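You operate a simulated robot arm through the tools that you are given. There is no shell and no other tool. Be economical: measure what you need, move in short steps, check, and stop when the job is done.

Carry out the task below with a simulated robot arm. There is one attempt and no reset: what you move stays moved.

## Task
Dry both wet bowls at 55 degrees for 20 minutes, then turn the heat off.
Fine: one unbroken run with the cabinet door shut; it ends shut, the bowls where they stood.
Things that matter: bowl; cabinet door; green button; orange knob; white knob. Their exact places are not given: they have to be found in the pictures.

Only the result counts: the job must be done as asked and must still hold three seconds after the hand-in. Knocking over, shifting, dropping, spilling or breaking anything else fails it.

## Robot
A 6-joint arm with a two-finger gripper on a trunk, on a base that drives. Base frame: it is fixed to the floor where the robot stands at the start and does not move with it; the origin is under the middle of the robot, x ahead of it, y to its left, z up. Lengths are in mm, angles in rad, forces in N, time in s.
It reaches about 981 mm from its shoulder. Its first joint turns from -2.897 to 2.897 rad. Places, roughly: cabinet door [900, 300, 1300]; green button [400, 900, 1000]; orange knob [400, 800, 1400]; white knob [400, 800, 1200]. Payload 3.43 kg.
The tool frame sits at the grasp point between the pads (the TCP): z along the fingers, y along the line on which they close. The tips reach 20 mm beyond it. The gripper opens to 124 mm. The gripper's body begins 93 mm behind the TCP.
Orientation is that of the tool frame in the base frame, as [roll, pitch, yaw] about the fixed x, y, z axes, in that order (R = Rz(yaw) Ry(pitch) Rx(roll)). With the fingers straight down and closing along the base's y, the tool's x points along the base's -x, its y along +y and its z along -z.

## Interface
- The arm moves only by the tool jog_arm. Its arguments are lists of equal length, an entry for each row: "hand": the closure, from 0 (fully open) to 1 (shut); "offset": the shift along the base's x, y, z in mm, a list of three; "rot": the turn, a rotation vector about the base's x, y, z in rad, a list of three. In form: {"hand": [hand, ...], "offset": [[dx, dy, dz], ...], "rot": [[ax, ay, az], ...]}. A call has 1 to 10 rows; each row shifts and turns the commanded pose from where the row before left it. Rows are played at 5 a second. More than 50 mm and 0.15 rad between two rows, or a gripper value outside its range, and nothing of the call is played. Where a pose cannot be reached the arm comes as near as it can. A force on the tool above 90 N (or 10 N above the force at the start of the call, whichever is more), or a blocked arm, ends the call early, and 0.2 s more pass. Each finger travels about 153 mm/s and halts on what it meets, pressing with about 34 N; the grip force reading is that of the motor and also rises with nothing between the fingers. The clock runs only during rows and for 0.2 s after the last one: add rows that do not move to give the fingers time. It gives the time, the measured TCP pose, the force on the tool (base axes), the opening and the grip force at its end, in the units of the frame above (readings bear some noise), with the torque about the TCP (base axes, N m) and any sound that the robot's microphone picked up, and new pictures: "pictures" is both (left out), scene, wrist or none.
- Cameras (640 x 400 px; columns grow to the right, rows downward): "scene" is now at [19, 188.4, 1491.8]; the picture's right is [0.39, -0.92, -0.00], its down [-0.61, -0.26, -0.75] and it looks along [0.69, 0.29, -0.67] (base axes); focal length 257 px, centre (320, 200). "wrist" rides on the gripper at [82, 14, -140] in the tool frame; the picture's right is [-0.17, 0.99, 0.00], its down [-0.83, -0.14, -0.54] and it looks along [-0.53, -0.09, 0.84] (tool axes); focal length 243 px, centre (320, 200).
- steer(legs): drives the robot by 1 to 6 legs, each [ahead, left, turn to the left] in mm, mm and rad, along the robot's own axes; the way and the turn of a leg run together, so that a leg with both is an arc; at most 1500 mm and 3.142 rad a leg. The arm and the cameras ride along, it lands a little off, and it stops where it bumps. It gives what a move gives, and a new picture of the scene camera.
- pan_tilt(pan, tilt): turns the head with the scene camera to pan (to the left, within 2.705 rad either way) and tilt (down, from -0.506 to 1.204), counted from straight ahead of the robot. It gives what a move gives, and a new picture of the scene camera.
- measure_at(camera, pixels): for up to 12 pixels [column, row] of the newest picture of that camera ("zoom" is the newest enlarged one), the place [x, y, z] in the base frame of the surface seen there, good to about 3 mm. It takes no simulated time.
- zoom(camera, box): a new picture of the part [left, top, right, bottom] of that camera's present view, enlarged. It takes no simulated time.
- hand_in(): hands the job in; it is judged then, once.

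Keep the steps short. Do not move on a guess: measure, check each grasp and each placing, and mend mistakes. In all there are 80 turns and 260 pictures (those below and enlarged ones count). Leave the gripper open and the arm clear of the work at the hand-in unless told otherwise, and finish with a single line.

The tools are called after "Call:" by a JSON object that holds its "fn" and its "kwargs". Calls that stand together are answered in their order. jog_arm: Moves the arm, as the interface text tells. Its arguments: {"type":"object","properties":{"hand":{"type":"array","items":{"type":"number"}},"offset":{"type":"array","items":{"type":"array","items":{"type":"number"}}},"rot":{"type":"array","items":{"type":"array","items":{"type":"number"}}},"pictures":{"type":"string","enum":["both","scene","wrist","none"]}},"required":["hand","offset","rot"]} The other tools are called the same way: steer (legs) drives the base; pan_tilt (pan, tilt) turns the head that bears the scene camera; measure_at (camera, pixels) gives the place of the surface under pixels of a picture; zoom (camera, box) takes an enlarged picture of a part of a camera's view; hand_in () hands the job in.

At the start:

```text
clock: 0.0
ee_pos: [321.1, 329.2, 1002.1]
tool_rot: [3.136, 0.002, -3.139]
ft_force: [0.9, 1.8, 8.0]
moment: [-0.18, 0.02, 0.02]
grip_width: 124.0
finger_force: 0.0
robot x, y, heading: [-1.5, 5.1, -0.003]
head pan, tilt: [0.4, 0.73]
```

scene: 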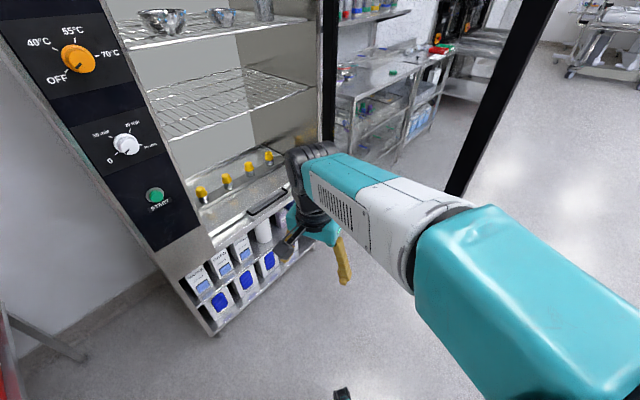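
wrist: 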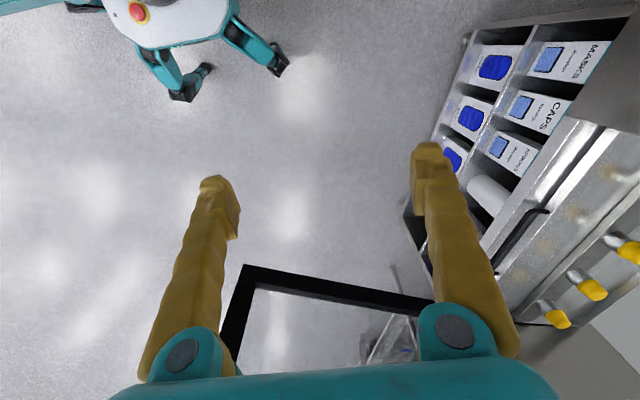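

The cabinet stands ahead-left, its glass door (black frame) open on the right. I look higher and around to see the panel and the whole door.

Call:
{"fn": "pan_tilt", "kwargs": {"pan": 0.6, "tilt": 0.2}}

Call:
{"fn": "pan_tilt", "kwargs": {"pan": 0.0, "tilt": 0.3}}

```text
clock: 0.9
ee_pos: [320.8, 331.8, 1001.9]
tool_rot: [3.139, 0.001, 3.141]
ft_force: [-1.0, -1.6, 2.1]
moment: [0.13, -0.08, 0.0]
grip_width: 123.9
finger_force: 0.0
robot x, y, heading: [1.4, 5.5, 0.001]
head pan, tilt: [0.6, 0.201]
```

scene: 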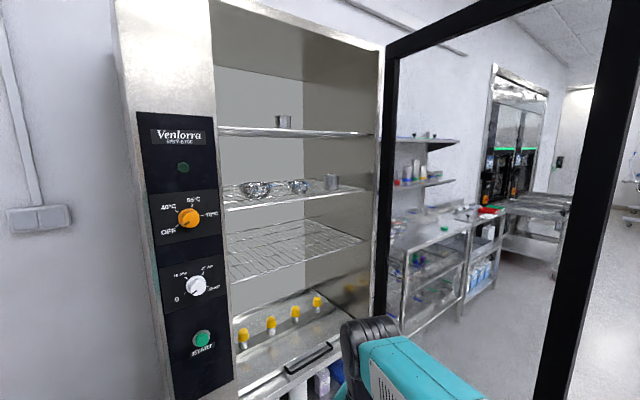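

```text
clock: 1.9
ee_pos: [319.6, 330.0, 1001.1]
tool_rot: [3.133, 0.003, -3.14]
ft_force: [1.3, -0.4, 2.3]
moment: [-0.03, 0.22, -0.02]
grip_width: 124.0
finger_force: 0.2
robot x, y, heading: [-1.7, 0.7, 0.008]
head pan, tilt: [0.0, 0.3]
```

scene: 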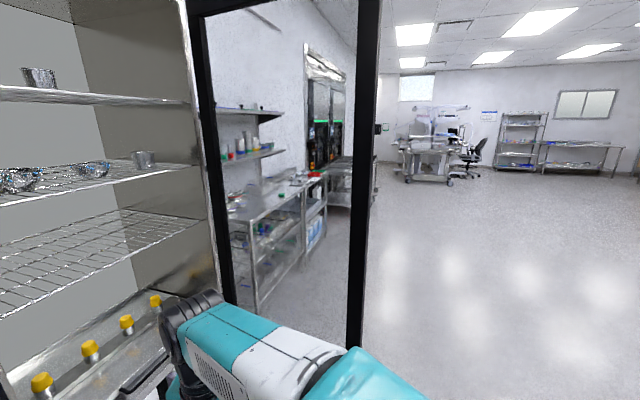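

I measure the door frame (free bar near column 365, hinge bar near column 215) in this view.

Call:
{"fn": "measure_at", "kwargs": {"camera": "scene", "pixels": [[366, 60], [362, 200], [358, 320], [376, 100], [350, 200], [208, 100], [218, 200], [228, 290], [190, 40], [210, 10], [300, 2]]}}

Call:
{"fn": "pan_tilt", "kwargs": {"pan": 0.75, "tilt": 0.35}}

```text
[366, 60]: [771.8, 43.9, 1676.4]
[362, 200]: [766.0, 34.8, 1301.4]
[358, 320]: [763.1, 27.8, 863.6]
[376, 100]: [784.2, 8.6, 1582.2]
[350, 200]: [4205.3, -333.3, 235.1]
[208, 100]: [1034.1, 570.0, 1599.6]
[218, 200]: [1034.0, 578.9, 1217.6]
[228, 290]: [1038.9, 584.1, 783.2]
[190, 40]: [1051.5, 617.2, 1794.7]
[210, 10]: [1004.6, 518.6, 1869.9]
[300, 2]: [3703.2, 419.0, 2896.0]
```

```text
clock: 3.0
ee_pos: [321.2, 326.8, 1002.4]
tool_rot: [3.14, 0.0, -3.14]
ft_force: [-1.5, -4.2, -2.7]
moment: [0.5, -0.25, 0.01]
grip_width: 124.0
finger_force: 0.1
robot x, y, heading: [-1.4, 8.3, 0.002]
head pan, tilt: [0.75, 0.351]
```

scene: 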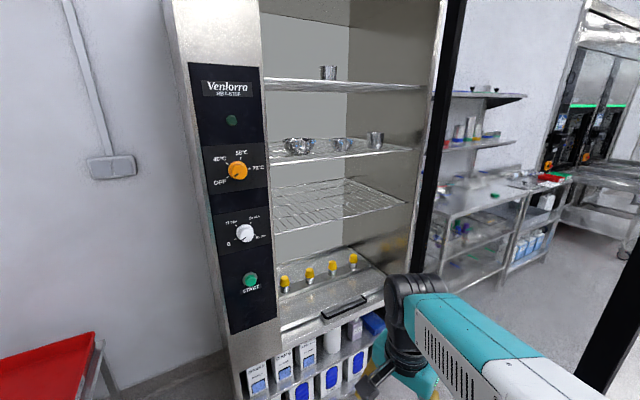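

Call:
{"fn": "measure_at", "kwargs": {"camera": "scene", "pixels": [[237, 170], [245, 232], [249, 279], [232, 120], [180, 30], [268, 300], [240, 60], [262, 20], [440, 50], [415, 220], [345, 306], [395, 265]]}}

Call:
{"fn": "zoom", "kwargs": {"camera": "scene", "box": [185, 60, 345, 340]}}

Call:
{"fn": "zoom", "kwargs": {"camera": "scene", "box": [260, 200, 440, 400]}}

```text
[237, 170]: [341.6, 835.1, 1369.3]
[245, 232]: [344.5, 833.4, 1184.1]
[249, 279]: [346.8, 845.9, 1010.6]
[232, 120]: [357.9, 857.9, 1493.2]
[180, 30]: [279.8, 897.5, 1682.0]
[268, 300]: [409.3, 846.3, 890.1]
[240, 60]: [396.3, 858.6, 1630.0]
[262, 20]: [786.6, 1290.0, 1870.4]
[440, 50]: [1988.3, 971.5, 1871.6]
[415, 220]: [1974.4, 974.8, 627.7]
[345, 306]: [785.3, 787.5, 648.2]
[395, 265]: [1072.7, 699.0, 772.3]
```

```text
1.43 times, centred on (265, 200) of scene
```

zoom: 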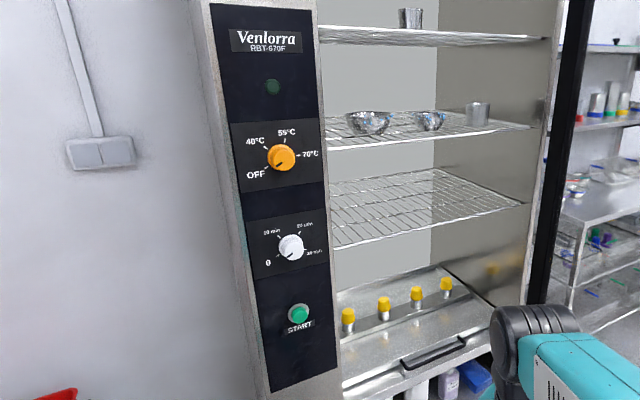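

```text
2.00 times, centred on (350, 300) of scene
```

zoom: 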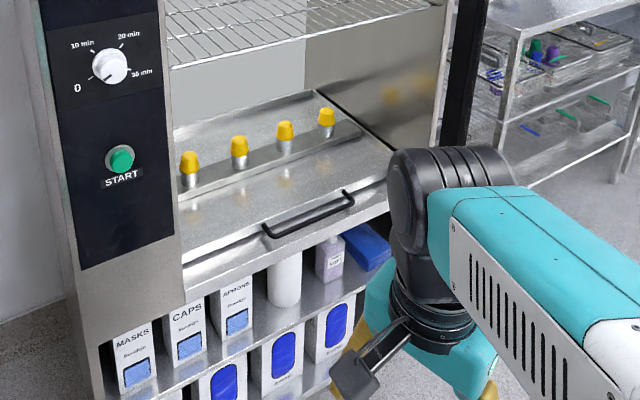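

Panel: orange knob (342,835,1369), white knob (344,833,1184), green button (347,846,1010). Now I look at the door's lower end and free edge.

Call:
{"fn": "pan_tilt", "kwargs": {"pan": 0.1, "tilt": 0.75}}

Call:
{"fn": "pan_tilt", "kwargs": {"pan": 0.15, "tilt": -0.3}}

```text
clock: 4.1
ee_pos: [324.3, 331.7, 1002.2]
tool_rot: [3.136, 0.003, 3.134]
ft_force: [5.1, 2.2, 6.4]
moment: [-0.26, 0.57, 0.02]
grip_width: 123.9
finger_force: 0.2
robot x, y, heading: [0.4, 4.9, -0.002]
head pan, tilt: [0.099, 0.75]
```

scene: 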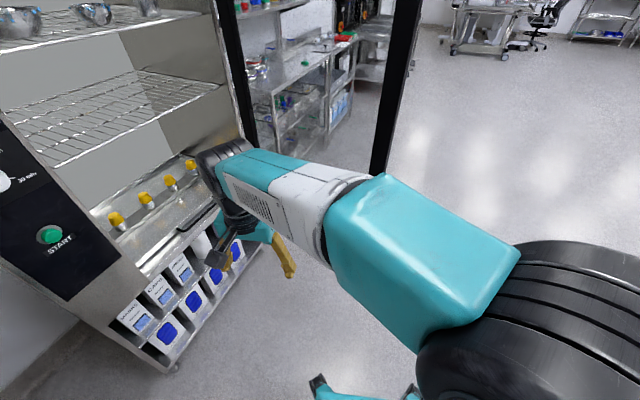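

```text
clock: 5.4
ee_pos: [319.1, 328.2, 1001.8]
tool_rot: [3.137, 0.001, -3.138]
ft_force: [-0.6, 1.9, -7.9]
moment: [-0.21, -0.14, 0.0]
grip_width: 124.0
finger_force: 0.0
robot x, y, heading: [-6.2, -2.9, 0.003]
head pan, tilt: [0.15, -0.3]
```

scene: 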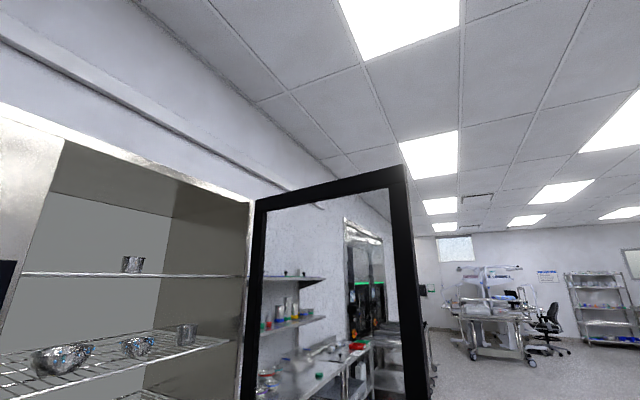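

Call:
{"fn": "zoom", "kwargs": {"camera": "scene", "box": [340, 150, 500, 400]}}

Call:
{"fn": "measure_at", "kwargs": {"camera": "scene", "pixels": [[395, 300], [405, 300], [411, 300], [418, 300], [402, 172], [260, 205], [246, 300], [256, 300], [60, 160], [40, 250], [240, 215], [232, 310]]}}

```text
1.60 times, centred on (420, 275) of scene
```

zoom: 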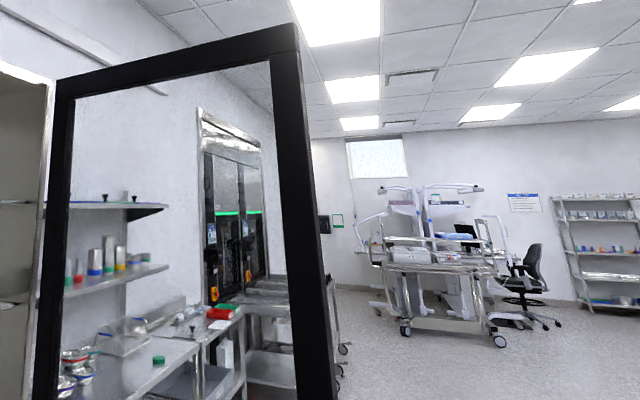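

```text
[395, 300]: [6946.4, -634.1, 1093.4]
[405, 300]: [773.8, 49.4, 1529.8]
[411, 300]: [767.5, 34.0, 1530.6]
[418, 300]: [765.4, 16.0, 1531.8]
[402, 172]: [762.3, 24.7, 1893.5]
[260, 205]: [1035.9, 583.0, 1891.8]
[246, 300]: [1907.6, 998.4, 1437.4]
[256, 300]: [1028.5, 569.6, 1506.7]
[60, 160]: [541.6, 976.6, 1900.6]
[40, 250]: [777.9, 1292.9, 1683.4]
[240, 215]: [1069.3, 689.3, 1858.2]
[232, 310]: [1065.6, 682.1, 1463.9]
```

The door's free end is at about (779,10), pointing from there to the hinge along (0.43,0.90); it is about 28 mm thick. It must be pulled from the far side. I turn the tool level, pointing ahead, while bringing it before the door end.

Call:
{"fn": "pan_tilt", "kwargs": {"pan": 0.1, "tilt": 0.5}}

Call:
{"fn": "jog_arm", "kwargs": {"hand": [0, 0, 0, 0, 0, 0, 0, 0, 0, 0], "offset": [[20, -35, 12], [20, -35, 12], [20, -35, 12], [20, -35, 12], [20, -35, 12], [20, -35, 12], [20, -35, 12], [20, -35, 12], [20, -35, 12], [20, -35, 12]], "rot": [[0, -0.148, 0], [0, -0.148, 0], [0, -0.148, 0], [0, -0.148, 0], [0, -0.148, 0], [0, -0.148, 0], [0, -0.148, 0], [0, -0.148, 0], [0, -0.148, 0], [0, -0.148, 0]]}}

```text
clock: 6.5
ee_pos: [317.6, 333.7, 1001.3]
tool_rot: [-3.14, 0.002, -3.136]
ft_force: [-0.1, -0.1, -4.7]
moment: [-0.08, 0.04, 0.0]
grip_width: 124.0
finger_force: 0.0
robot x, y, heading: [-7.5, 6.5, 0.007]
head pan, tilt: [0.099, 0.499]
```

scene: 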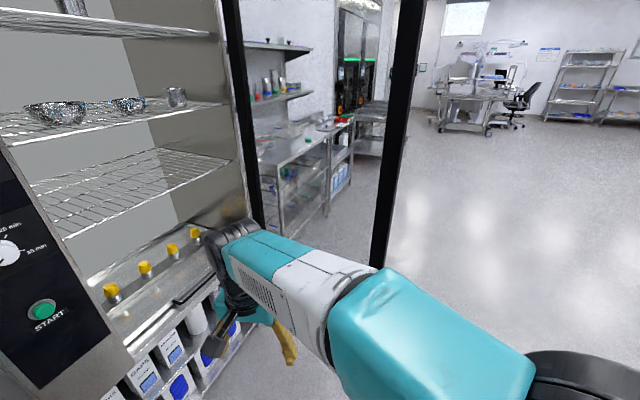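

```text
clock: 8.7
ee_pos: [527.1, 20.4, 1113.7]
tool_rot: [2.825, 1.463, 2.776]
ft_force: [-3.7, 3.7, -2.2]
moment: [-0.17, -0.35, -0.4]
grip_width: 124.2
finger_force: 0.0
out of reach, approached as far as the arm can: row 9, 10
robot x, y, heading: [0.1, 3.1, 0.005]
head pan, tilt: [0.099, 0.499]
```

scene: 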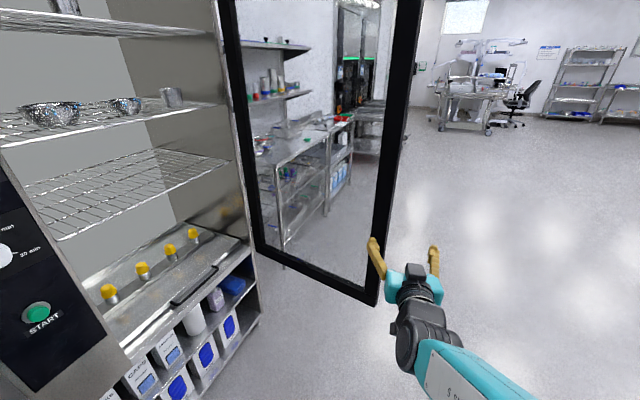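
wrist: 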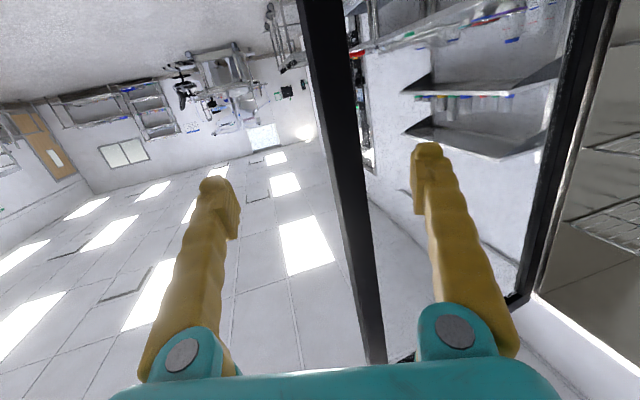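

Level now. Next I move out to about (690,-150) and turn the tool left by 1.12 to point along the door.

Call:
{"fn": "jog_arm", "kwargs": {"hand": [0, 0, 0, 0, 0, 0, 0, 0], "offset": [[21, -21, 0], [21, -21, 0], [21, -21, 0], [21, -21, 0], [21, -21, 0], [21, -21, 0], [21, -21, 0], [21, -21, 0]], "rot": [[0, 0, 0.14], [0, 0, 0.14], [0, 0, 0.14], [0, 0, 0.14], [0, 0, 0.14], [0, 0, 0.14], [0, 0, 0.14], [0, 0, 0.14]]}}

```text
clock: 10.5
ee_pos: [527.4, 31.2, 1114.3]
tool_rot: [-3.111, 1.476, -3.134]
ft_force: [-7.6, 4.0, -9.0]
moment: [-0.09, -0.97, -0.57]
grip_width: 123.7
finger_force: 0.0
out of reach, approached as far as the arm can: row 1, 2, 3, 4, 5, 6, 7, 8
robot x, y, heading: [-6.8, 4.2, 0.0]
head pan, tilt: [0.099, 0.499]
```

scene: 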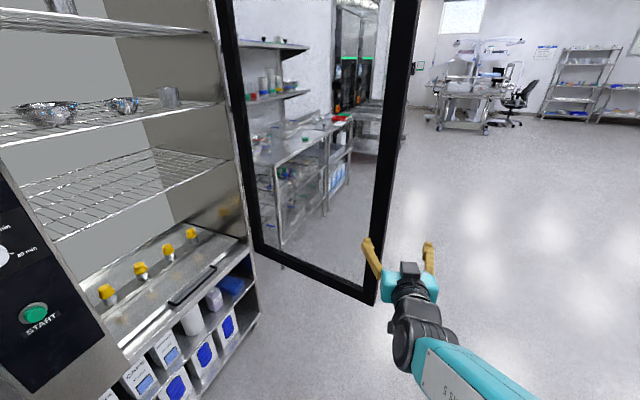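
wrist: 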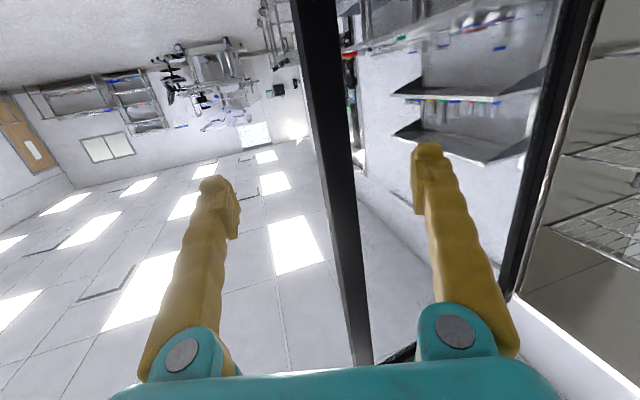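

The arm hangs at a joint limit. I ease the pitch back by 0.3 (fingers slightly down) and test a small yaw.

Call:
{"fn": "jog_arm", "kwargs": {"hand": [0, 0, 0, 0], "offset": [[0, 0, 0], [0, 0, 0], [0, 0, 0], [0, 0, 0]], "rot": [[0, 0.14, 0], [0, 0.14, 0], [0, 0, 0.1], [0, 0, 0.1]], "pictures": "none"}}

```text
clock: 11.5
ee_pos: [525.6, 76.2, 1107.3]
tool_rot: [-3.121, 1.193, -2.997]
ft_force: [-2.2, -2.0, 2.0]
moment: [0.02, 0.21, 0.19]
grip_width: 124.2
finger_force: 0.0
out of reach, approached as far as the arm can: row 3, 4
robot x, y, heading: [0.7, 7.0, -0.005]
head pan, tilt: [0.099, 0.499]
```

I look at the arm itself to understand its posture.

Call:
{"fn": "pan_tilt", "kwargs": {"pan": -0.7, "tilt": 0.9}}

```text
clock: 12.6
ee_pos: [525.6, 79.7, 1105.3]
tool_rot: [-3.11, 1.198, -2.982]
ft_force: [4.7, 2.3, -9.3]
moment: [0.04, -0.96, -0.2]
grip_width: 123.9
finger_force: 0.0
robot x, y, heading: [-0.5, 3.4, 0.01]
head pan, tilt: [-0.7, 0.901]
```

scene: 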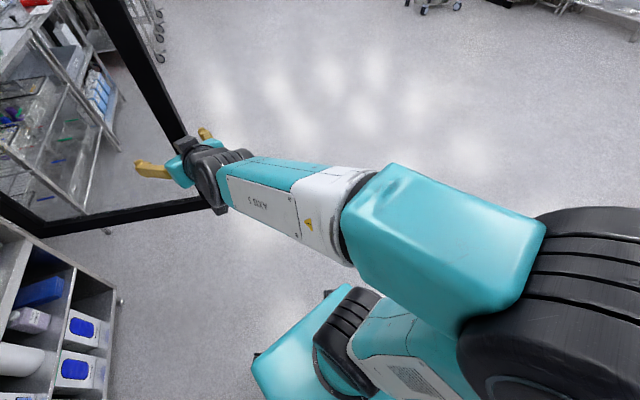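

Call:
{"fn": "measure_at", "kwargs": {"camera": "scene", "pixels": [[560, 300], [450, 250], [360, 200], [235, 180], [205, 165], [180, 170], [300, 370], [350, 320], [440, 340]]}}

```text
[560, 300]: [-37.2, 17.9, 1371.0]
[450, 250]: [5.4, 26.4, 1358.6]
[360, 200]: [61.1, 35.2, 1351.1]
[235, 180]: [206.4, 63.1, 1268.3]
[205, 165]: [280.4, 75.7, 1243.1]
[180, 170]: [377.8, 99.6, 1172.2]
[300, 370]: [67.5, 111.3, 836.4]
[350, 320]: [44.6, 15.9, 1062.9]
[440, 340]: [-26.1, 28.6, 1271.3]
```

The elbow is folded tight; the wrist is too near the trunk. I drive the base back 200 mm to make room, then stretch the arm out.

Call:
{"fn": "steer", "kwargs": {"legs": [[-200, 0, 0]]}}

Call:
{"fn": "jog_arm", "kwargs": {"hand": [0, 0, 0, 0, 0, 0, 0], "offset": [[40, -20, 0], [40, -20, 0], [40, -20, 0], [40, -20, 0], [40, -20, 0], [40, -20, 0], [40, -20, 0]], "rot": [[0, 0, 0], [0, 0, 0], [0, 0, 0], [0, 0, 0], [0, 0, 0], [0, 0, 0], [0, 0, 0]], "pictures": "scene"}}

```text
clock: 13.9
ee_pos: [510.5, 74.4, 1103.7]
tool_rot: [-3.116, 1.188, -2.988]
ft_force: [-3.4, 1.9, -5.4]
moment: [-0.1, -0.73, -0.37]
grip_width: 124.0
finger_force: 0.0
robot x, y, heading: [-14.7, 4.4, 0.0]
head pan, tilt: [-0.7, 0.901]
stopped in leg 1: the robot was blocked; the commanded pose is now the measured one
```

scene: 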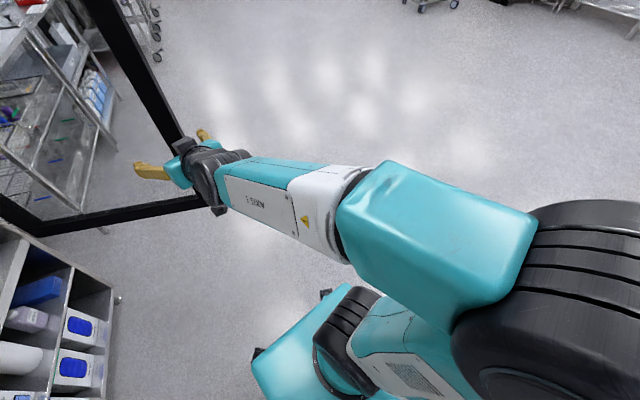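

```text
clock: 15.5
ee_pos: [747.9, 104.5, 1083.6]
tool_rot: [-3.116, 1.199, -2.995]
ft_force: [-3.3, 2.0, 0.8]
moment: [-0.11, -0.09, -0.23]
grip_width: 124.0
finger_force: 0.0
out of reach, approached as far as the arm can: row 1, 2, 3, 4, 5, 6, 7
robot x, y, heading: [-16.6, 2.1, -0.002]
head pan, tilt: [-0.7, 0.901]
```

scene: 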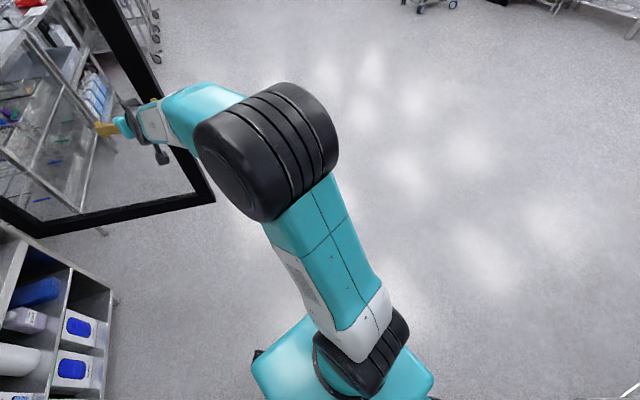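

The wrist cannot turn left at this spot (near its straight pose). Placing the base farther right solves it. I retract the arm and look at the floor on the right.

Call:
{"fn": "jog_arm", "kwargs": {"hand": [0, 0, 0, 0, 0], "offset": [[-40, 0, 0], [-40, 0, 0], [-40, 0, 0], [-40, 0, 0], [-40, 0, 0]], "rot": [[0, 0, 0], [0, 0, 0], [0, 0, 0], [0, 0, 0], [0, 0, 0]], "pictures": "none"}}

Call:
{"fn": "pan_tilt", "kwargs": {"pan": -1.4, "tilt": 0.6}}

```text
clock: 16.7
ee_pos: [548.7, 110.3, 1083.6]
tool_rot: [-3.117, 1.195, -2.985]
ft_force: [-1.0, 0.3, -8.0]
moment: [0.12, -1.02, 0.05]
grip_width: 123.9
finger_force: 0.0
robot x, y, heading: [-14.6, 7.4, 0.003]
head pan, tilt: [-0.7, 0.901]
```

```text
clock: 17.8
ee_pos: [553.3, 109.7, 1083.3]
tool_rot: [-3.118, 1.199, -2.986]
ft_force: [6.5, 2.9, -3.1]
moment: [-0.07, -0.26, -0.33]
grip_width: 124.3
finger_force: 0.0
robot x, y, heading: [-12.6, 2.9, 0.0]
head pan, tilt: [-1.4, 0.6]
```

scene: 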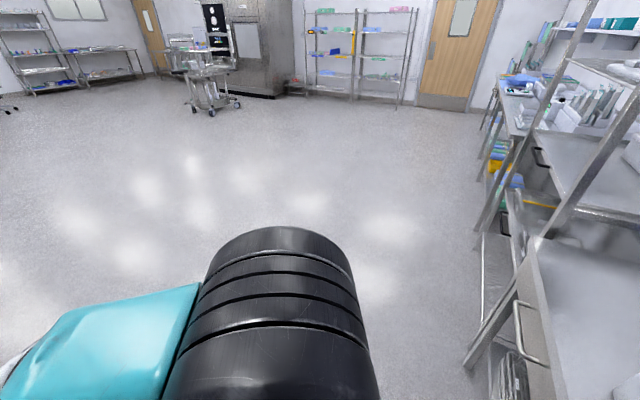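

Racks stand close behind; the right side floor is free. I drive right 580, ahead, and turn left 0.6.

Call:
{"fn": "steer", "kwargs": {"legs": [[30, 0, 0], [0, -580, 0], [100, 0, 0], [0, 0, 0.6]]}}

Call:
{"fn": "pan_tilt", "kwargs": {"pan": 0.1, "tilt": 0.5}}

```text
clock: 21.3
ee_pos: [581.8, 30.8, 1084.6]
tool_rot: [-3.123, 1.199, -2.995]
ft_force: [3.3, -0.1, 7.1]
moment: [-0.07, 0.88, 0.13]
grip_width: 124.0
finger_force: 0.2
robot x, y, heading: [9.5, -64.8, 0.003]
head pan, tilt: [-1.4, 0.6]
stopped in leg 2: the robot was blocked; the commanded pose is now the measured one
```

scene: 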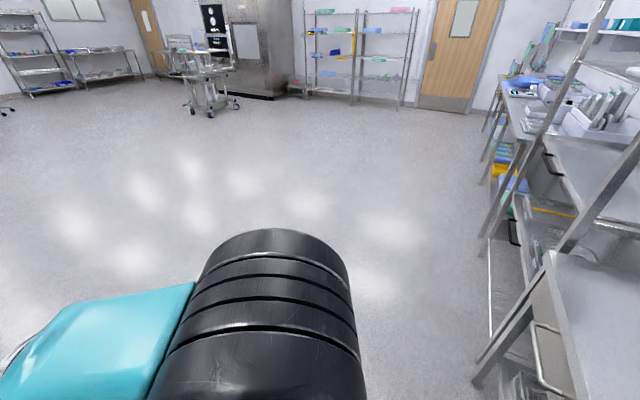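

```text
clock: 22.9
ee_pos: [580.6, 27.5, 1081.1]
tool_rot: [-3.123, 1.19, -2.998]
ft_force: [-0.4, -3.1, -7.6]
moment: [0.27, -0.92, 0.42]
grip_width: 124.0
finger_force: 0.0
robot x, y, heading: [6.5, -67.0, -0.003]
head pan, tilt: [0.099, 0.499]
```

scene: 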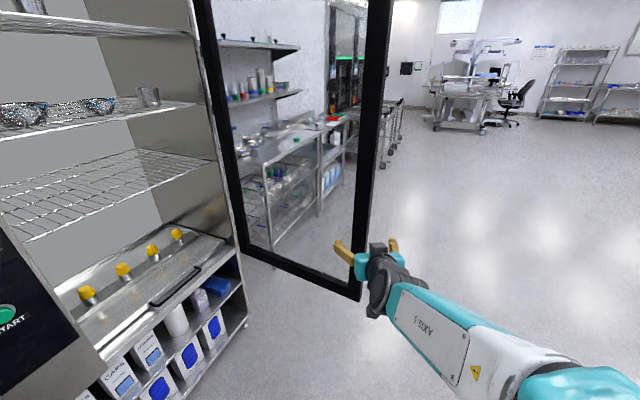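

Blocked after 70 mm. I look at the rear right to see what the base met.

Call:
{"fn": "pan_tilt", "kwargs": {"pan": -1.7, "tilt": 1.1}}

Call:
{"fn": "pan_tilt", "kwargs": {"pan": -2.5, "tilt": 0.9}}

Call:
{"fn": "measure_at", "kwargs": {"camera": "scene", "pixels": [[100, 200], [320, 200], [320, 300], [320, 390], [500, 300], [200, 300]]}}

```text
clock: 24.7
ee_pos: [582.2, 33.0, 1081.2]
tool_rot: [-3.12, 1.19, -2.992]
ft_force: [-4.4, -0.1, -2.9]
moment: [0.02, -0.36, 0.0]
grip_width: 124.1
finger_force: 0.1
robot x, y, heading: [13.2, -64.2, 0.004]
head pan, tilt: [-1.7, 1.1]
```

scene: 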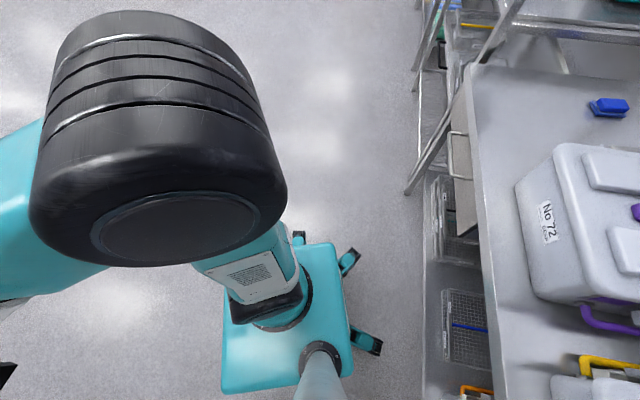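

```text
clock: 25.9
ee_pos: [581.7, 27.6, 1083.4]
tool_rot: [-3.13, 1.201, -3.003]
ft_force: [6.7, -3.0, 4.7]
moment: [0.03, 0.8, 0.34]
grip_width: 124.5
finger_force: 0.1
robot x, y, heading: [11.7, -65.8, 0.001]
head pan, tilt: [-2.499, 0.901]
```

scene: 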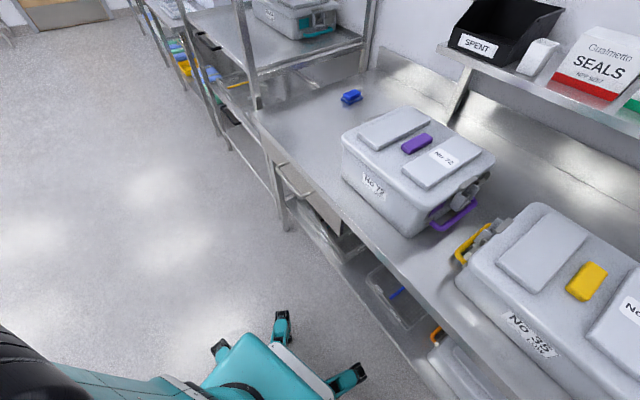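

```text
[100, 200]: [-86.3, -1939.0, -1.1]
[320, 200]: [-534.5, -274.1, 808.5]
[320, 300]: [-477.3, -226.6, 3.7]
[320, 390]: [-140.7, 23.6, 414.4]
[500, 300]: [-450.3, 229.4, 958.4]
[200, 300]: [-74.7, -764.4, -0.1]
```

Call:
{"fn": "measure_at", "kwargs": {"camera": "scene", "pixels": [[283, 318], [283, 345], [350, 378], [215, 348], [288, 226], [270, 180], [320, 225], [340, 250], [390, 330], [340, 330], [255, 108], [435, 345]]}}

Call:
{"fn": "steer", "kwargs": {"legs": [[0, -200, 0]]}}

```text
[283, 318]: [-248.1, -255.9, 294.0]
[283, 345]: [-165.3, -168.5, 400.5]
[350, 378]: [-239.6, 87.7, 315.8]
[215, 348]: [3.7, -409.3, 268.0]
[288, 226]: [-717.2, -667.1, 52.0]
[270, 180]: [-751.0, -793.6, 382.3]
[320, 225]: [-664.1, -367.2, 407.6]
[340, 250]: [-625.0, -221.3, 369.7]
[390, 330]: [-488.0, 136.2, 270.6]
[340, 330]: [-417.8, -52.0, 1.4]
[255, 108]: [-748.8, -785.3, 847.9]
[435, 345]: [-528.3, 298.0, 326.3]
```

```text
clock: 28.3
ee_pos: [580.6, -72.5, 1075.1]
tool_rot: [2.849, 1.184, 2.931]
ft_force: [-2.5, 3.0, -7.8]
moment: [-0.08, -0.99, -0.41]
grip_width: 124.0
finger_force: 0.1
robot x, y, heading: [4.6, -153.2, -0.004]
head pan, tilt: [-2.499, 0.901]
stopped in leg 1: the robot was blocked; the commanded pose is now the measured one
```

scene: 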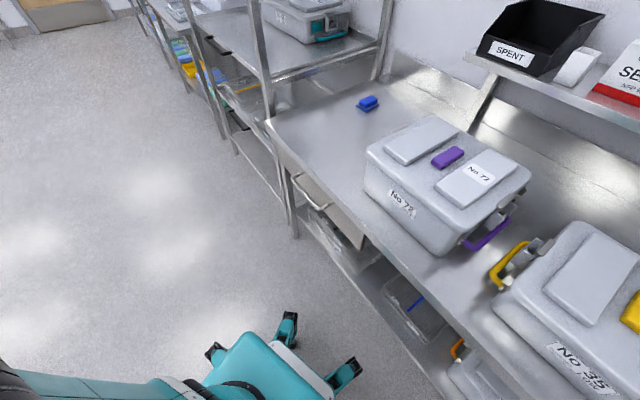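

The base stopped again and the tool twisted: the folded arm itself seems to hinder it. I bring the tool back to pointing down, in front of the robot, before driving on.

Call:
{"fn": "jog_arm", "kwargs": {"hand": [0, 0, 0, 0, 0, 0, 0, 0, 0], "offset": [[-10, 10, -8], [-10, 10, -8], [-10, 10, -8], [-10, 10, -8], [-10, 10, -8], [-10, 10, -8], [-10, 10, -8], [-10, 10, -8], [-10, 10, -8]], "rot": [[0, 0.13, 0], [0, 0.13, 0], [0, 0.13, 0], [0, 0.13, 0], [0, 0.13, 0], [0, 0.13, 0], [0, 0.13, 0], [0, 0.13, 0], [0, 0.13, 0]], "pictures": "none"}}

Call:
{"fn": "steer", "kwargs": {"legs": [[0, -200, 0]]}}

```text
clock: 30.3
ee_pos: [517.3, -25.3, 1026.4]
tool_rot: [3.082, 0.355, 3.049]
ft_force: [0.1, 1.5, 2.7]
moment: [-0.17, 0.17, -0.04]
grip_width: 124.0
finger_force: 0.1
out of reach, approached as far as the arm can: row 1, 2, 3, 4
robot x, y, heading: [3.9, -151.1, -0.003]
head pan, tilt: [-2.499, 0.901]
```

```text
clock: 34.0
ee_pos: [518.9, -223.0, 1028.6]
tool_rot: [3.078, 0.363, 3.053]
ft_force: [4.1, 0.7, 9.9]
moment: [-0.08, 0.86, -0.02]
grip_width: 124.0
finger_force: 0.1
robot x, y, heading: [1.8, -352.4, -0.006]
head pan, tilt: [-2.499, 0.901]
```

scene: 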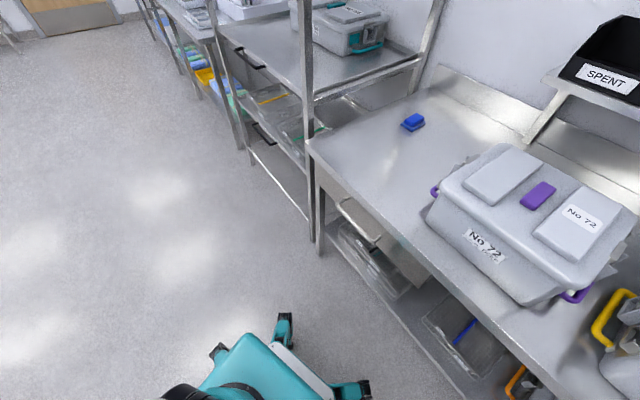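

Driving works now. On to (120,-570), turned left 0.7.

Call:
{"fn": "steer", "kwargs": {"legs": [[0, -220, 0], [120, 0, 0], [0, 0, 0.7]]}}

Call:
{"fn": "pan_tilt", "kwargs": {"pan": 0.1, "tilt": 0.4}}

```text
clock: 45.7
ee_pos: [431.6, -140.7, 1029.2]
tool_rot: [3.082, 0.361, -2.521]
ft_force: [3.8, 0.3, -1.5]
moment: [-0.05, 0.44, 0.11]
grip_width: 123.8
finger_force: 0.0
robot x, y, heading: [125.3, -567.3, 0.708]
head pan, tilt: [-2.499, 0.901]
```

scene: 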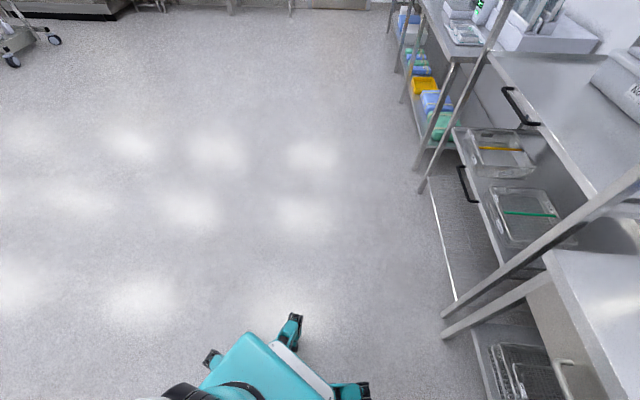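

```text
clock: 48.0
ee_pos: [435.2, -141.7, 1026.5]
tool_rot: [3.081, 0.354, -2.523]
ft_force: [2.6, -4.1, -2.3]
moment: [0.51, 0.24, 0.21]
grip_width: 123.9
finger_force: 0.0
robot x, y, heading: [134.3, -571.4, 0.711]
head pan, tilt: [0.099, 0.4]
```

scene: 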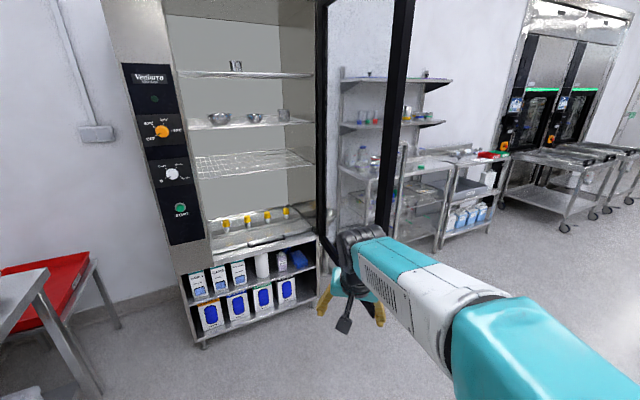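

Now the arm points naturally toward the door end. I raise the tool toward level while moving to about (620,-160).

Call:
{"fn": "jog_arm", "kwargs": {"hand": [0, 0, 0, 0, 0, 0, 0], "offset": [[26, -3, 8], [26, -3, 8], [26, -3, 8], [26, -3, 8], [26, -3, 8], [26, -3, 8], [26, -3, 8]], "rot": [[0.0776, -0.104, 0], [0.0776, -0.104, 0], [0.0776, -0.104, 0], [0.0776, -0.104, 0], [0.0776, -0.104, 0], [0.0776, -0.104, 0], [0.0776, -0.104, 0]]}}

```text
clock: 49.6
ee_pos: [594.5, -177.1, 1070.4]
tool_rot: [2.756, 1.067, -2.96]
ft_force: [-2.1, 2.4, -1.4]
moment: [-0.03, -0.38, -0.29]
grip_width: 124.0
finger_force: 0.1
out of reach, approached as far as the arm can: row 6, 7
robot x, y, heading: [128.1, -574.7, 0.704]
head pan, tilt: [0.099, 0.4]
```

scene: 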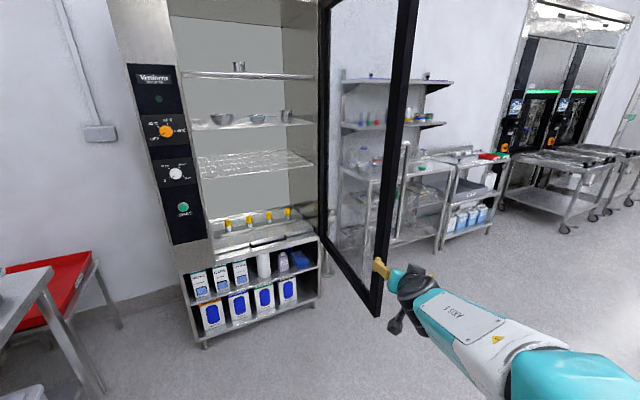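
wrist: 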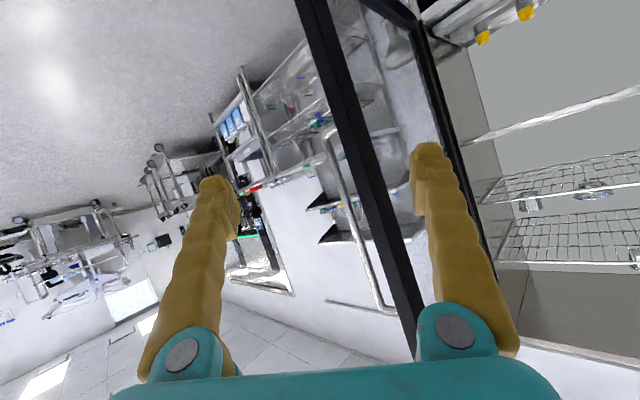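

The tool points along (0.73,0.52,-0.45), good enough to hook. I first line up at about (650,-45), fingers to straddle the door's free end.

Call:
{"fn": "jog_arm", "kwargs": {"hand": [0, 0, 0, 0, 0], "offset": [[14, 33, 0], [14, 33, 0], [14, 33, 0], [14, 33, 0], [0, 0, 0]], "rot": [[0, 0, 0], [0, 0, 0], [0, 0, 0], [0, 0, 0], [0, 0, 0]]}}

```text
clock: 50.9
ee_pos: [648.3, -32.1, 1076.4]
tool_rot: [3.105, 1.137, -2.536]
ft_force: [-2.8, 0.2, -3.4]
moment: [0.22, -0.41, -0.18]
grip_width: 124.2
finger_force: 0.0
robot x, y, heading: [130.6, -567.7, 0.711]
head pan, tilt: [0.099, 0.4]
```

scene: 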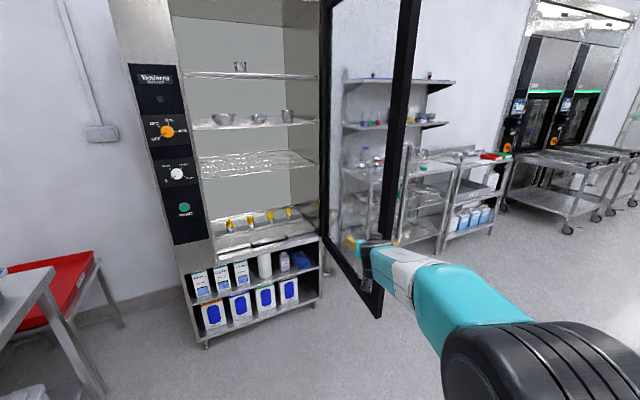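
wrist: 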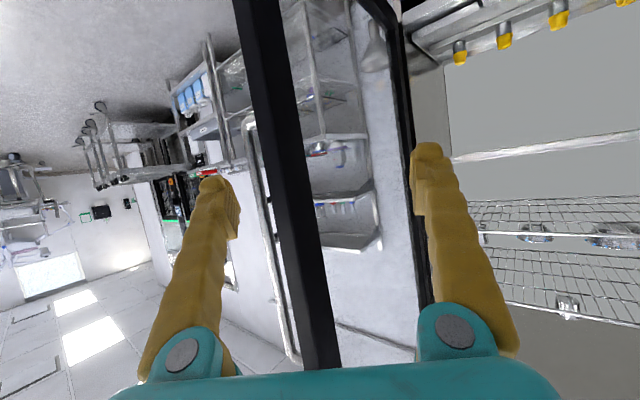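

The free bar is between the fingers in the wrist view (columns 270–330). I check its place.

Call:
{"fn": "measure_at", "kwargs": {"camera": "wrist", "pixels": [[275, 160], [287, 230], [300, 230], [312, 330], [328, 330], [260, 100], [248, 100]]}}

```text
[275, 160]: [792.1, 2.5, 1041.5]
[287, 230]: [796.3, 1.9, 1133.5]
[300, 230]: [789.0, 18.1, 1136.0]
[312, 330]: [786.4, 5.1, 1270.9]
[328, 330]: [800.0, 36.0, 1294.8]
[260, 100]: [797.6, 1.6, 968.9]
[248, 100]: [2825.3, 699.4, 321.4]
```

I shift 14 mm right, then advance about 160 mm along the fingers so that they straddle the bar.

Call:
{"fn": "jog_arm", "kwargs": {"hand": [0, 0, 0, 0, 0, 0], "offset": [[8, -12, 0], [33, 23, 0], [33, 23, 0], [33, 23, 0], [32, 22, 0], [0, 0, 0]], "rot": [[0, 0, 0], [0, 0, 0], [0, 0, 0], [0, 0, 0], [0, 0, 0], [0, 0, 0]]}}

```text
clock: 52.2
ee_pos: [790.1, 42.8, 1080.9]
tool_rot: [3.098, 1.137, -2.548]
ft_force: [-2.7, 0.5, -1.4]
moment: [-0.02, -0.18, -0.29]
grip_width: 124.2
finger_force: 0.1
robot x, y, heading: [128.1, -574.3, 0.7]
head pan, tilt: [0.099, 0.4]
```

scene: 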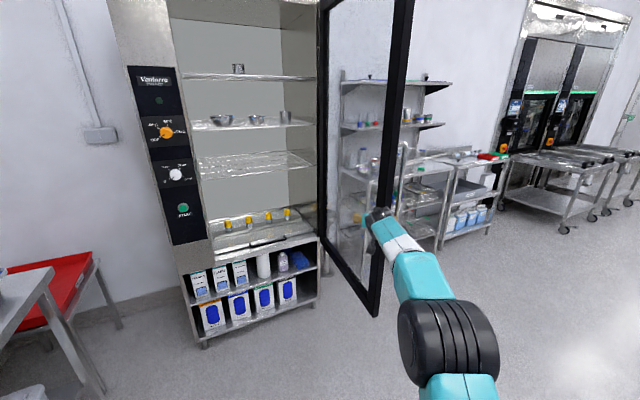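
wrist: 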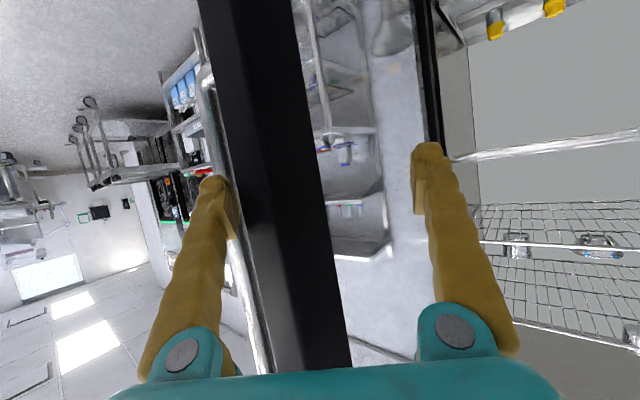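

The fingers straddle the bar (bar at columns 230–340, fingers both sides). I now pull it along the arc about the hinge, some 40 mm a row.

Call:
{"fn": "jog_arm", "kwargs": {"hand": [0, 0, 0, 0, 0, 0, 0], "offset": [[-12, 16, 0], [-38, 17, 0], [-37, 19, 0], [-36, 21, 0], [-34, 23, 0], [-33, 25, 0], [0, 0, 0]], "rot": [[0, 0, 0], [0, 0, 0], [0, 0, 0], [0, 0, 0], [0, 0, 0], [0, 0, 0], [0, 0, 0]]}}

```text
clock: 53.9
ee_pos: [602.1, 165.4, 1076.9]
tool_rot: [3.1, 1.137, -2.544]
ft_force: [0.4, 0.2, 3.5]
moment: [-0.22, 0.29, 0.04]
grip_width: 123.9
finger_force: 0.1
robot x, y, heading: [132.3, -569.1, 0.708]
head pan, tilt: [0.099, 0.4]
```

scene: 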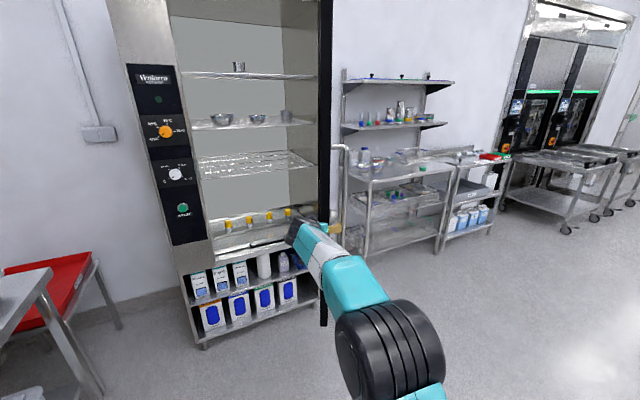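
wrist: 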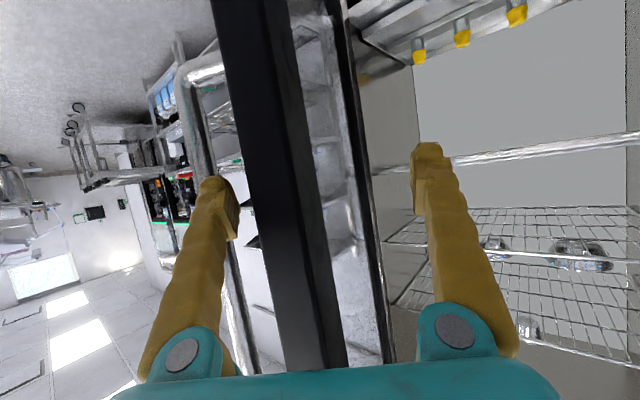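

The door follows; a silver tube handle on its outer face shows at the left. I continue the arc.

Call:
{"fn": "jog_arm", "kwargs": {"hand": [0, 0, 0, 0, 0], "offset": [[-32, 27, 0], [-30, 29, 0], [-28, 30, 0], [-27, 32, 0], [0, 0, 0]], "rot": [[0, 0, 0], [0, 0, 0], [0, 0, 0], [0, 0, 0], [0, 0, 0]]}}

```text
clock: 55.0
ee_pos: [469.8, 275.5, 1076.9]
tool_rot: [3.082, 1.142, -2.552]
ft_force: [1.3, 1.8, 3.2]
moment: [-0.19, 0.33, 0.02]
grip_width: 124.0
finger_force: 0.2
out of reach, approached as far as the arm can: row 4
robot x, y, heading: [130.5, -569.5, 0.705]
head pan, tilt: [0.099, 0.4]
stopped in row 5: the arm was blocked; the commanded pose is now the measured one
```

scene: 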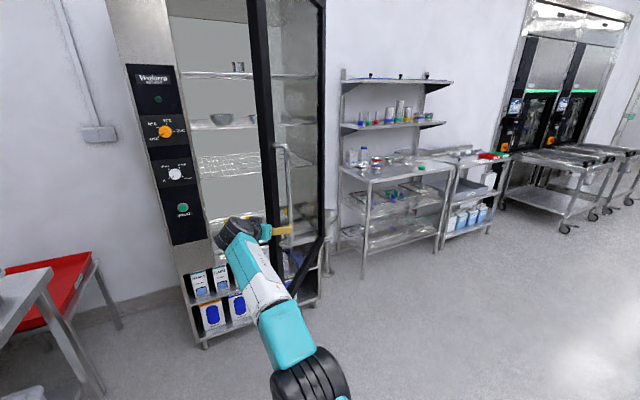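
wrist: 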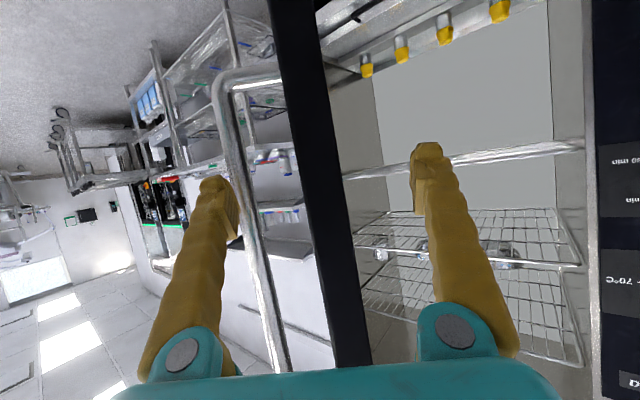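

The door stands at about 40°. I withdraw the fingers straight back along their own axis.

Call:
{"fn": "jog_arm", "kwargs": {"hand": [0, 0, 0, 0, 0, 0], "offset": [[-30, -21, 17], [-30, -21, 17], [-30, -21, 17], [-30, -21, 17], [-30, -21, 10], [0, 0, 0]], "rot": [[0, 0, 0], [0, 0, 0], [0, 0, 0], [0, 0, 0], [0, 0, 0], [0, 0, 0]]}}

```text
clock: 55.7
ee_pos: [416.7, 252.5, 1118.5]
tool_rot: [3.112, 1.129, -2.536]
ft_force: [2.2, -6.4, -19.6]
moment: [1.38, -1.64, 0.69]
grip_width: 124.0
finger_force: 0.1
out of reach, approached as far as the arm can: row 1, 2, 3
robot x, y, heading: [135.7, -583.2, 0.699]
head pan, tilt: [0.099, 0.4]
stopped in row 3: the arm was blocked; the commanded pose is now the measured one
```

scene: 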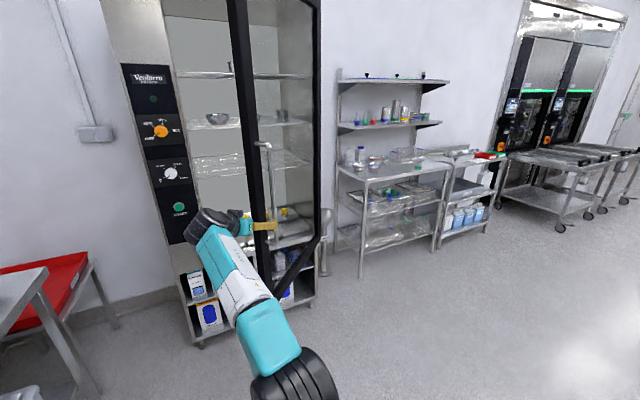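
wrist: 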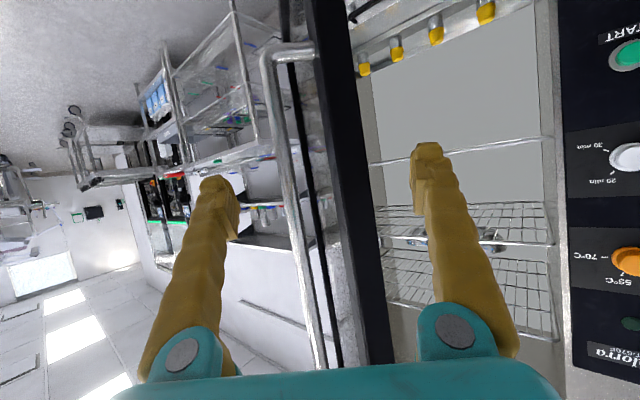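

Blocked by reach; the door came along a bit. I measure where the bar and handle are.

Call:
{"fn": "measure_at", "kwargs": {"camera": "scene", "pixels": [[240, 60], [243, 100], [246, 160], [252, 190], [266, 160], [268, 200], [272, 225], [245, 227], [320, 100], [208, 215]]}}

Call:
{"fn": "zoom", "kwargs": {"camera": "scene", "box": [180, 120, 340, 300]}}

```text
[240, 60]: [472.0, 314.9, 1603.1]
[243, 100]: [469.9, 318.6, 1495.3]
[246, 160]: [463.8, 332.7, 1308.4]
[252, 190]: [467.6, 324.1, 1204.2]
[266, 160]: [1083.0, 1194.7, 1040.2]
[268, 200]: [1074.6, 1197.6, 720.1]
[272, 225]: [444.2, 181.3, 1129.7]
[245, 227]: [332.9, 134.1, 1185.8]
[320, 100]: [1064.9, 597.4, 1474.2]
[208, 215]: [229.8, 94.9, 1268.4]
```

```text
2.22 times, centred on (260, 210) of scene
```

zoom: 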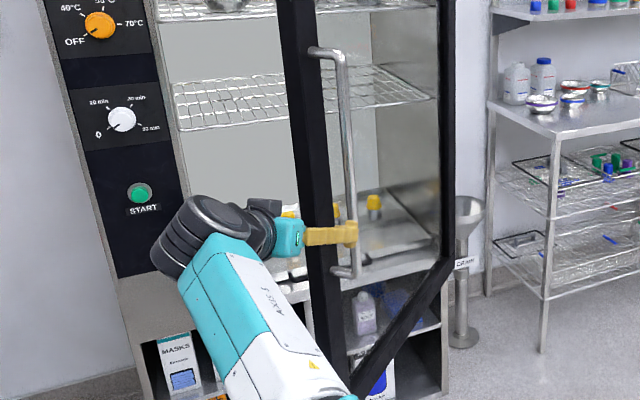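

The door is at 25° now and its end lies about 60 mm beyond the fingertips: the fingers are free. I draw the arm back toward the robot.

Call:
{"fn": "jog_arm", "kwargs": {"hand": [0, 0, 0, 0], "offset": [[-10, -40, 0], [-10, -40, 0], [0, -45, 0], [0, -45, 0]], "rot": [[0, 0, 0], [0, 0, 0], [0, 0, 0], [0, 0, 0]], "pictures": "scene"}}

```text
clock: 56.7
ee_pos: [395.7, 89.2, 1120.1]
tool_rot: [3.088, 1.137, -2.559]
ft_force: [3.4, -1.7, 2.3]
moment: [-0.03, 0.38, 0.46]
grip_width: 124.0
finger_force: 0.2
robot x, y, heading: [134.9, -584.9, 0.703]
head pan, tilt: [0.099, 0.4]
```

scene: 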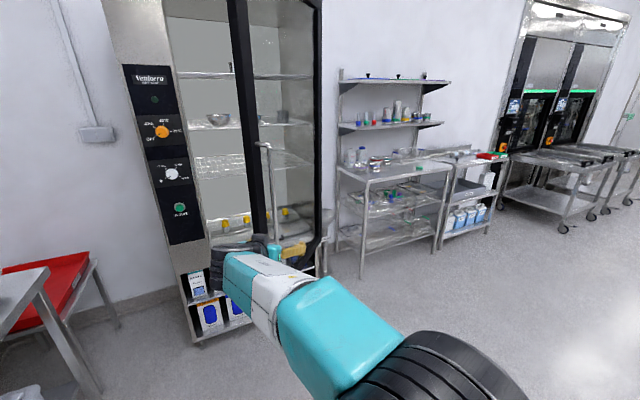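

Next I'll push from the outside. I draw the arm in front of the robot with the hand shut, so the base can turn toward the cabinet.

Call:
{"fn": "jog_arm", "kwargs": {"hand": [0.2, 0.4, 0.6, 0.8, 1, 1, 1, 1], "offset": [[11, -39, 0], [11, -39, 0], [11, -39, 0], [11, -39, 0], [11, -39, 0], [11, -39, 0], [11, -39, 0], [11, -39, 0]], "rot": [[0, 0, 0], [0, 0, 0], [0, 0, 0], [0, 0, 0], [0, 0, 0], [0, 0, 0], [0, 0, 0], [0, 0, 0]], "pictures": "scene"}}

Call:
{"fn": "measure_at", "kwargs": {"camera": "scene", "pixels": [[268, 146], [258, 144], [272, 190], [275, 225], [245, 140], [258, 200], [30, 280], [100, 320], [235, 50]]}}

```text
clock: 58.5
ee_pos: [487.3, -224.6, 1117.4]
tool_rot: [3.094, 1.133, -2.548]
ft_force: [-0.4, -1.8, 2.5]
moment: [-0.16, 0.26, 0.09]
grip_width: 0.2
finger_force: 33.4
robot x, y, heading: [139.7, -577.9, 0.708]
head pan, tilt: [0.099, 0.4]
```

scene: 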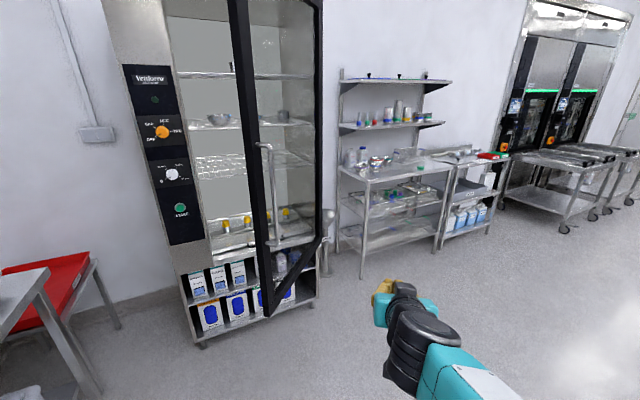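

```text
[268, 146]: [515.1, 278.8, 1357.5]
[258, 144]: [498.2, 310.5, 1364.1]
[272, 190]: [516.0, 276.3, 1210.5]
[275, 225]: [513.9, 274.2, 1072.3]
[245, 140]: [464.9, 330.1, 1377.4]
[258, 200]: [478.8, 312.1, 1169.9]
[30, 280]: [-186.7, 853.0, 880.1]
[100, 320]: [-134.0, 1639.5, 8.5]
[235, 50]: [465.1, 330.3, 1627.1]
```

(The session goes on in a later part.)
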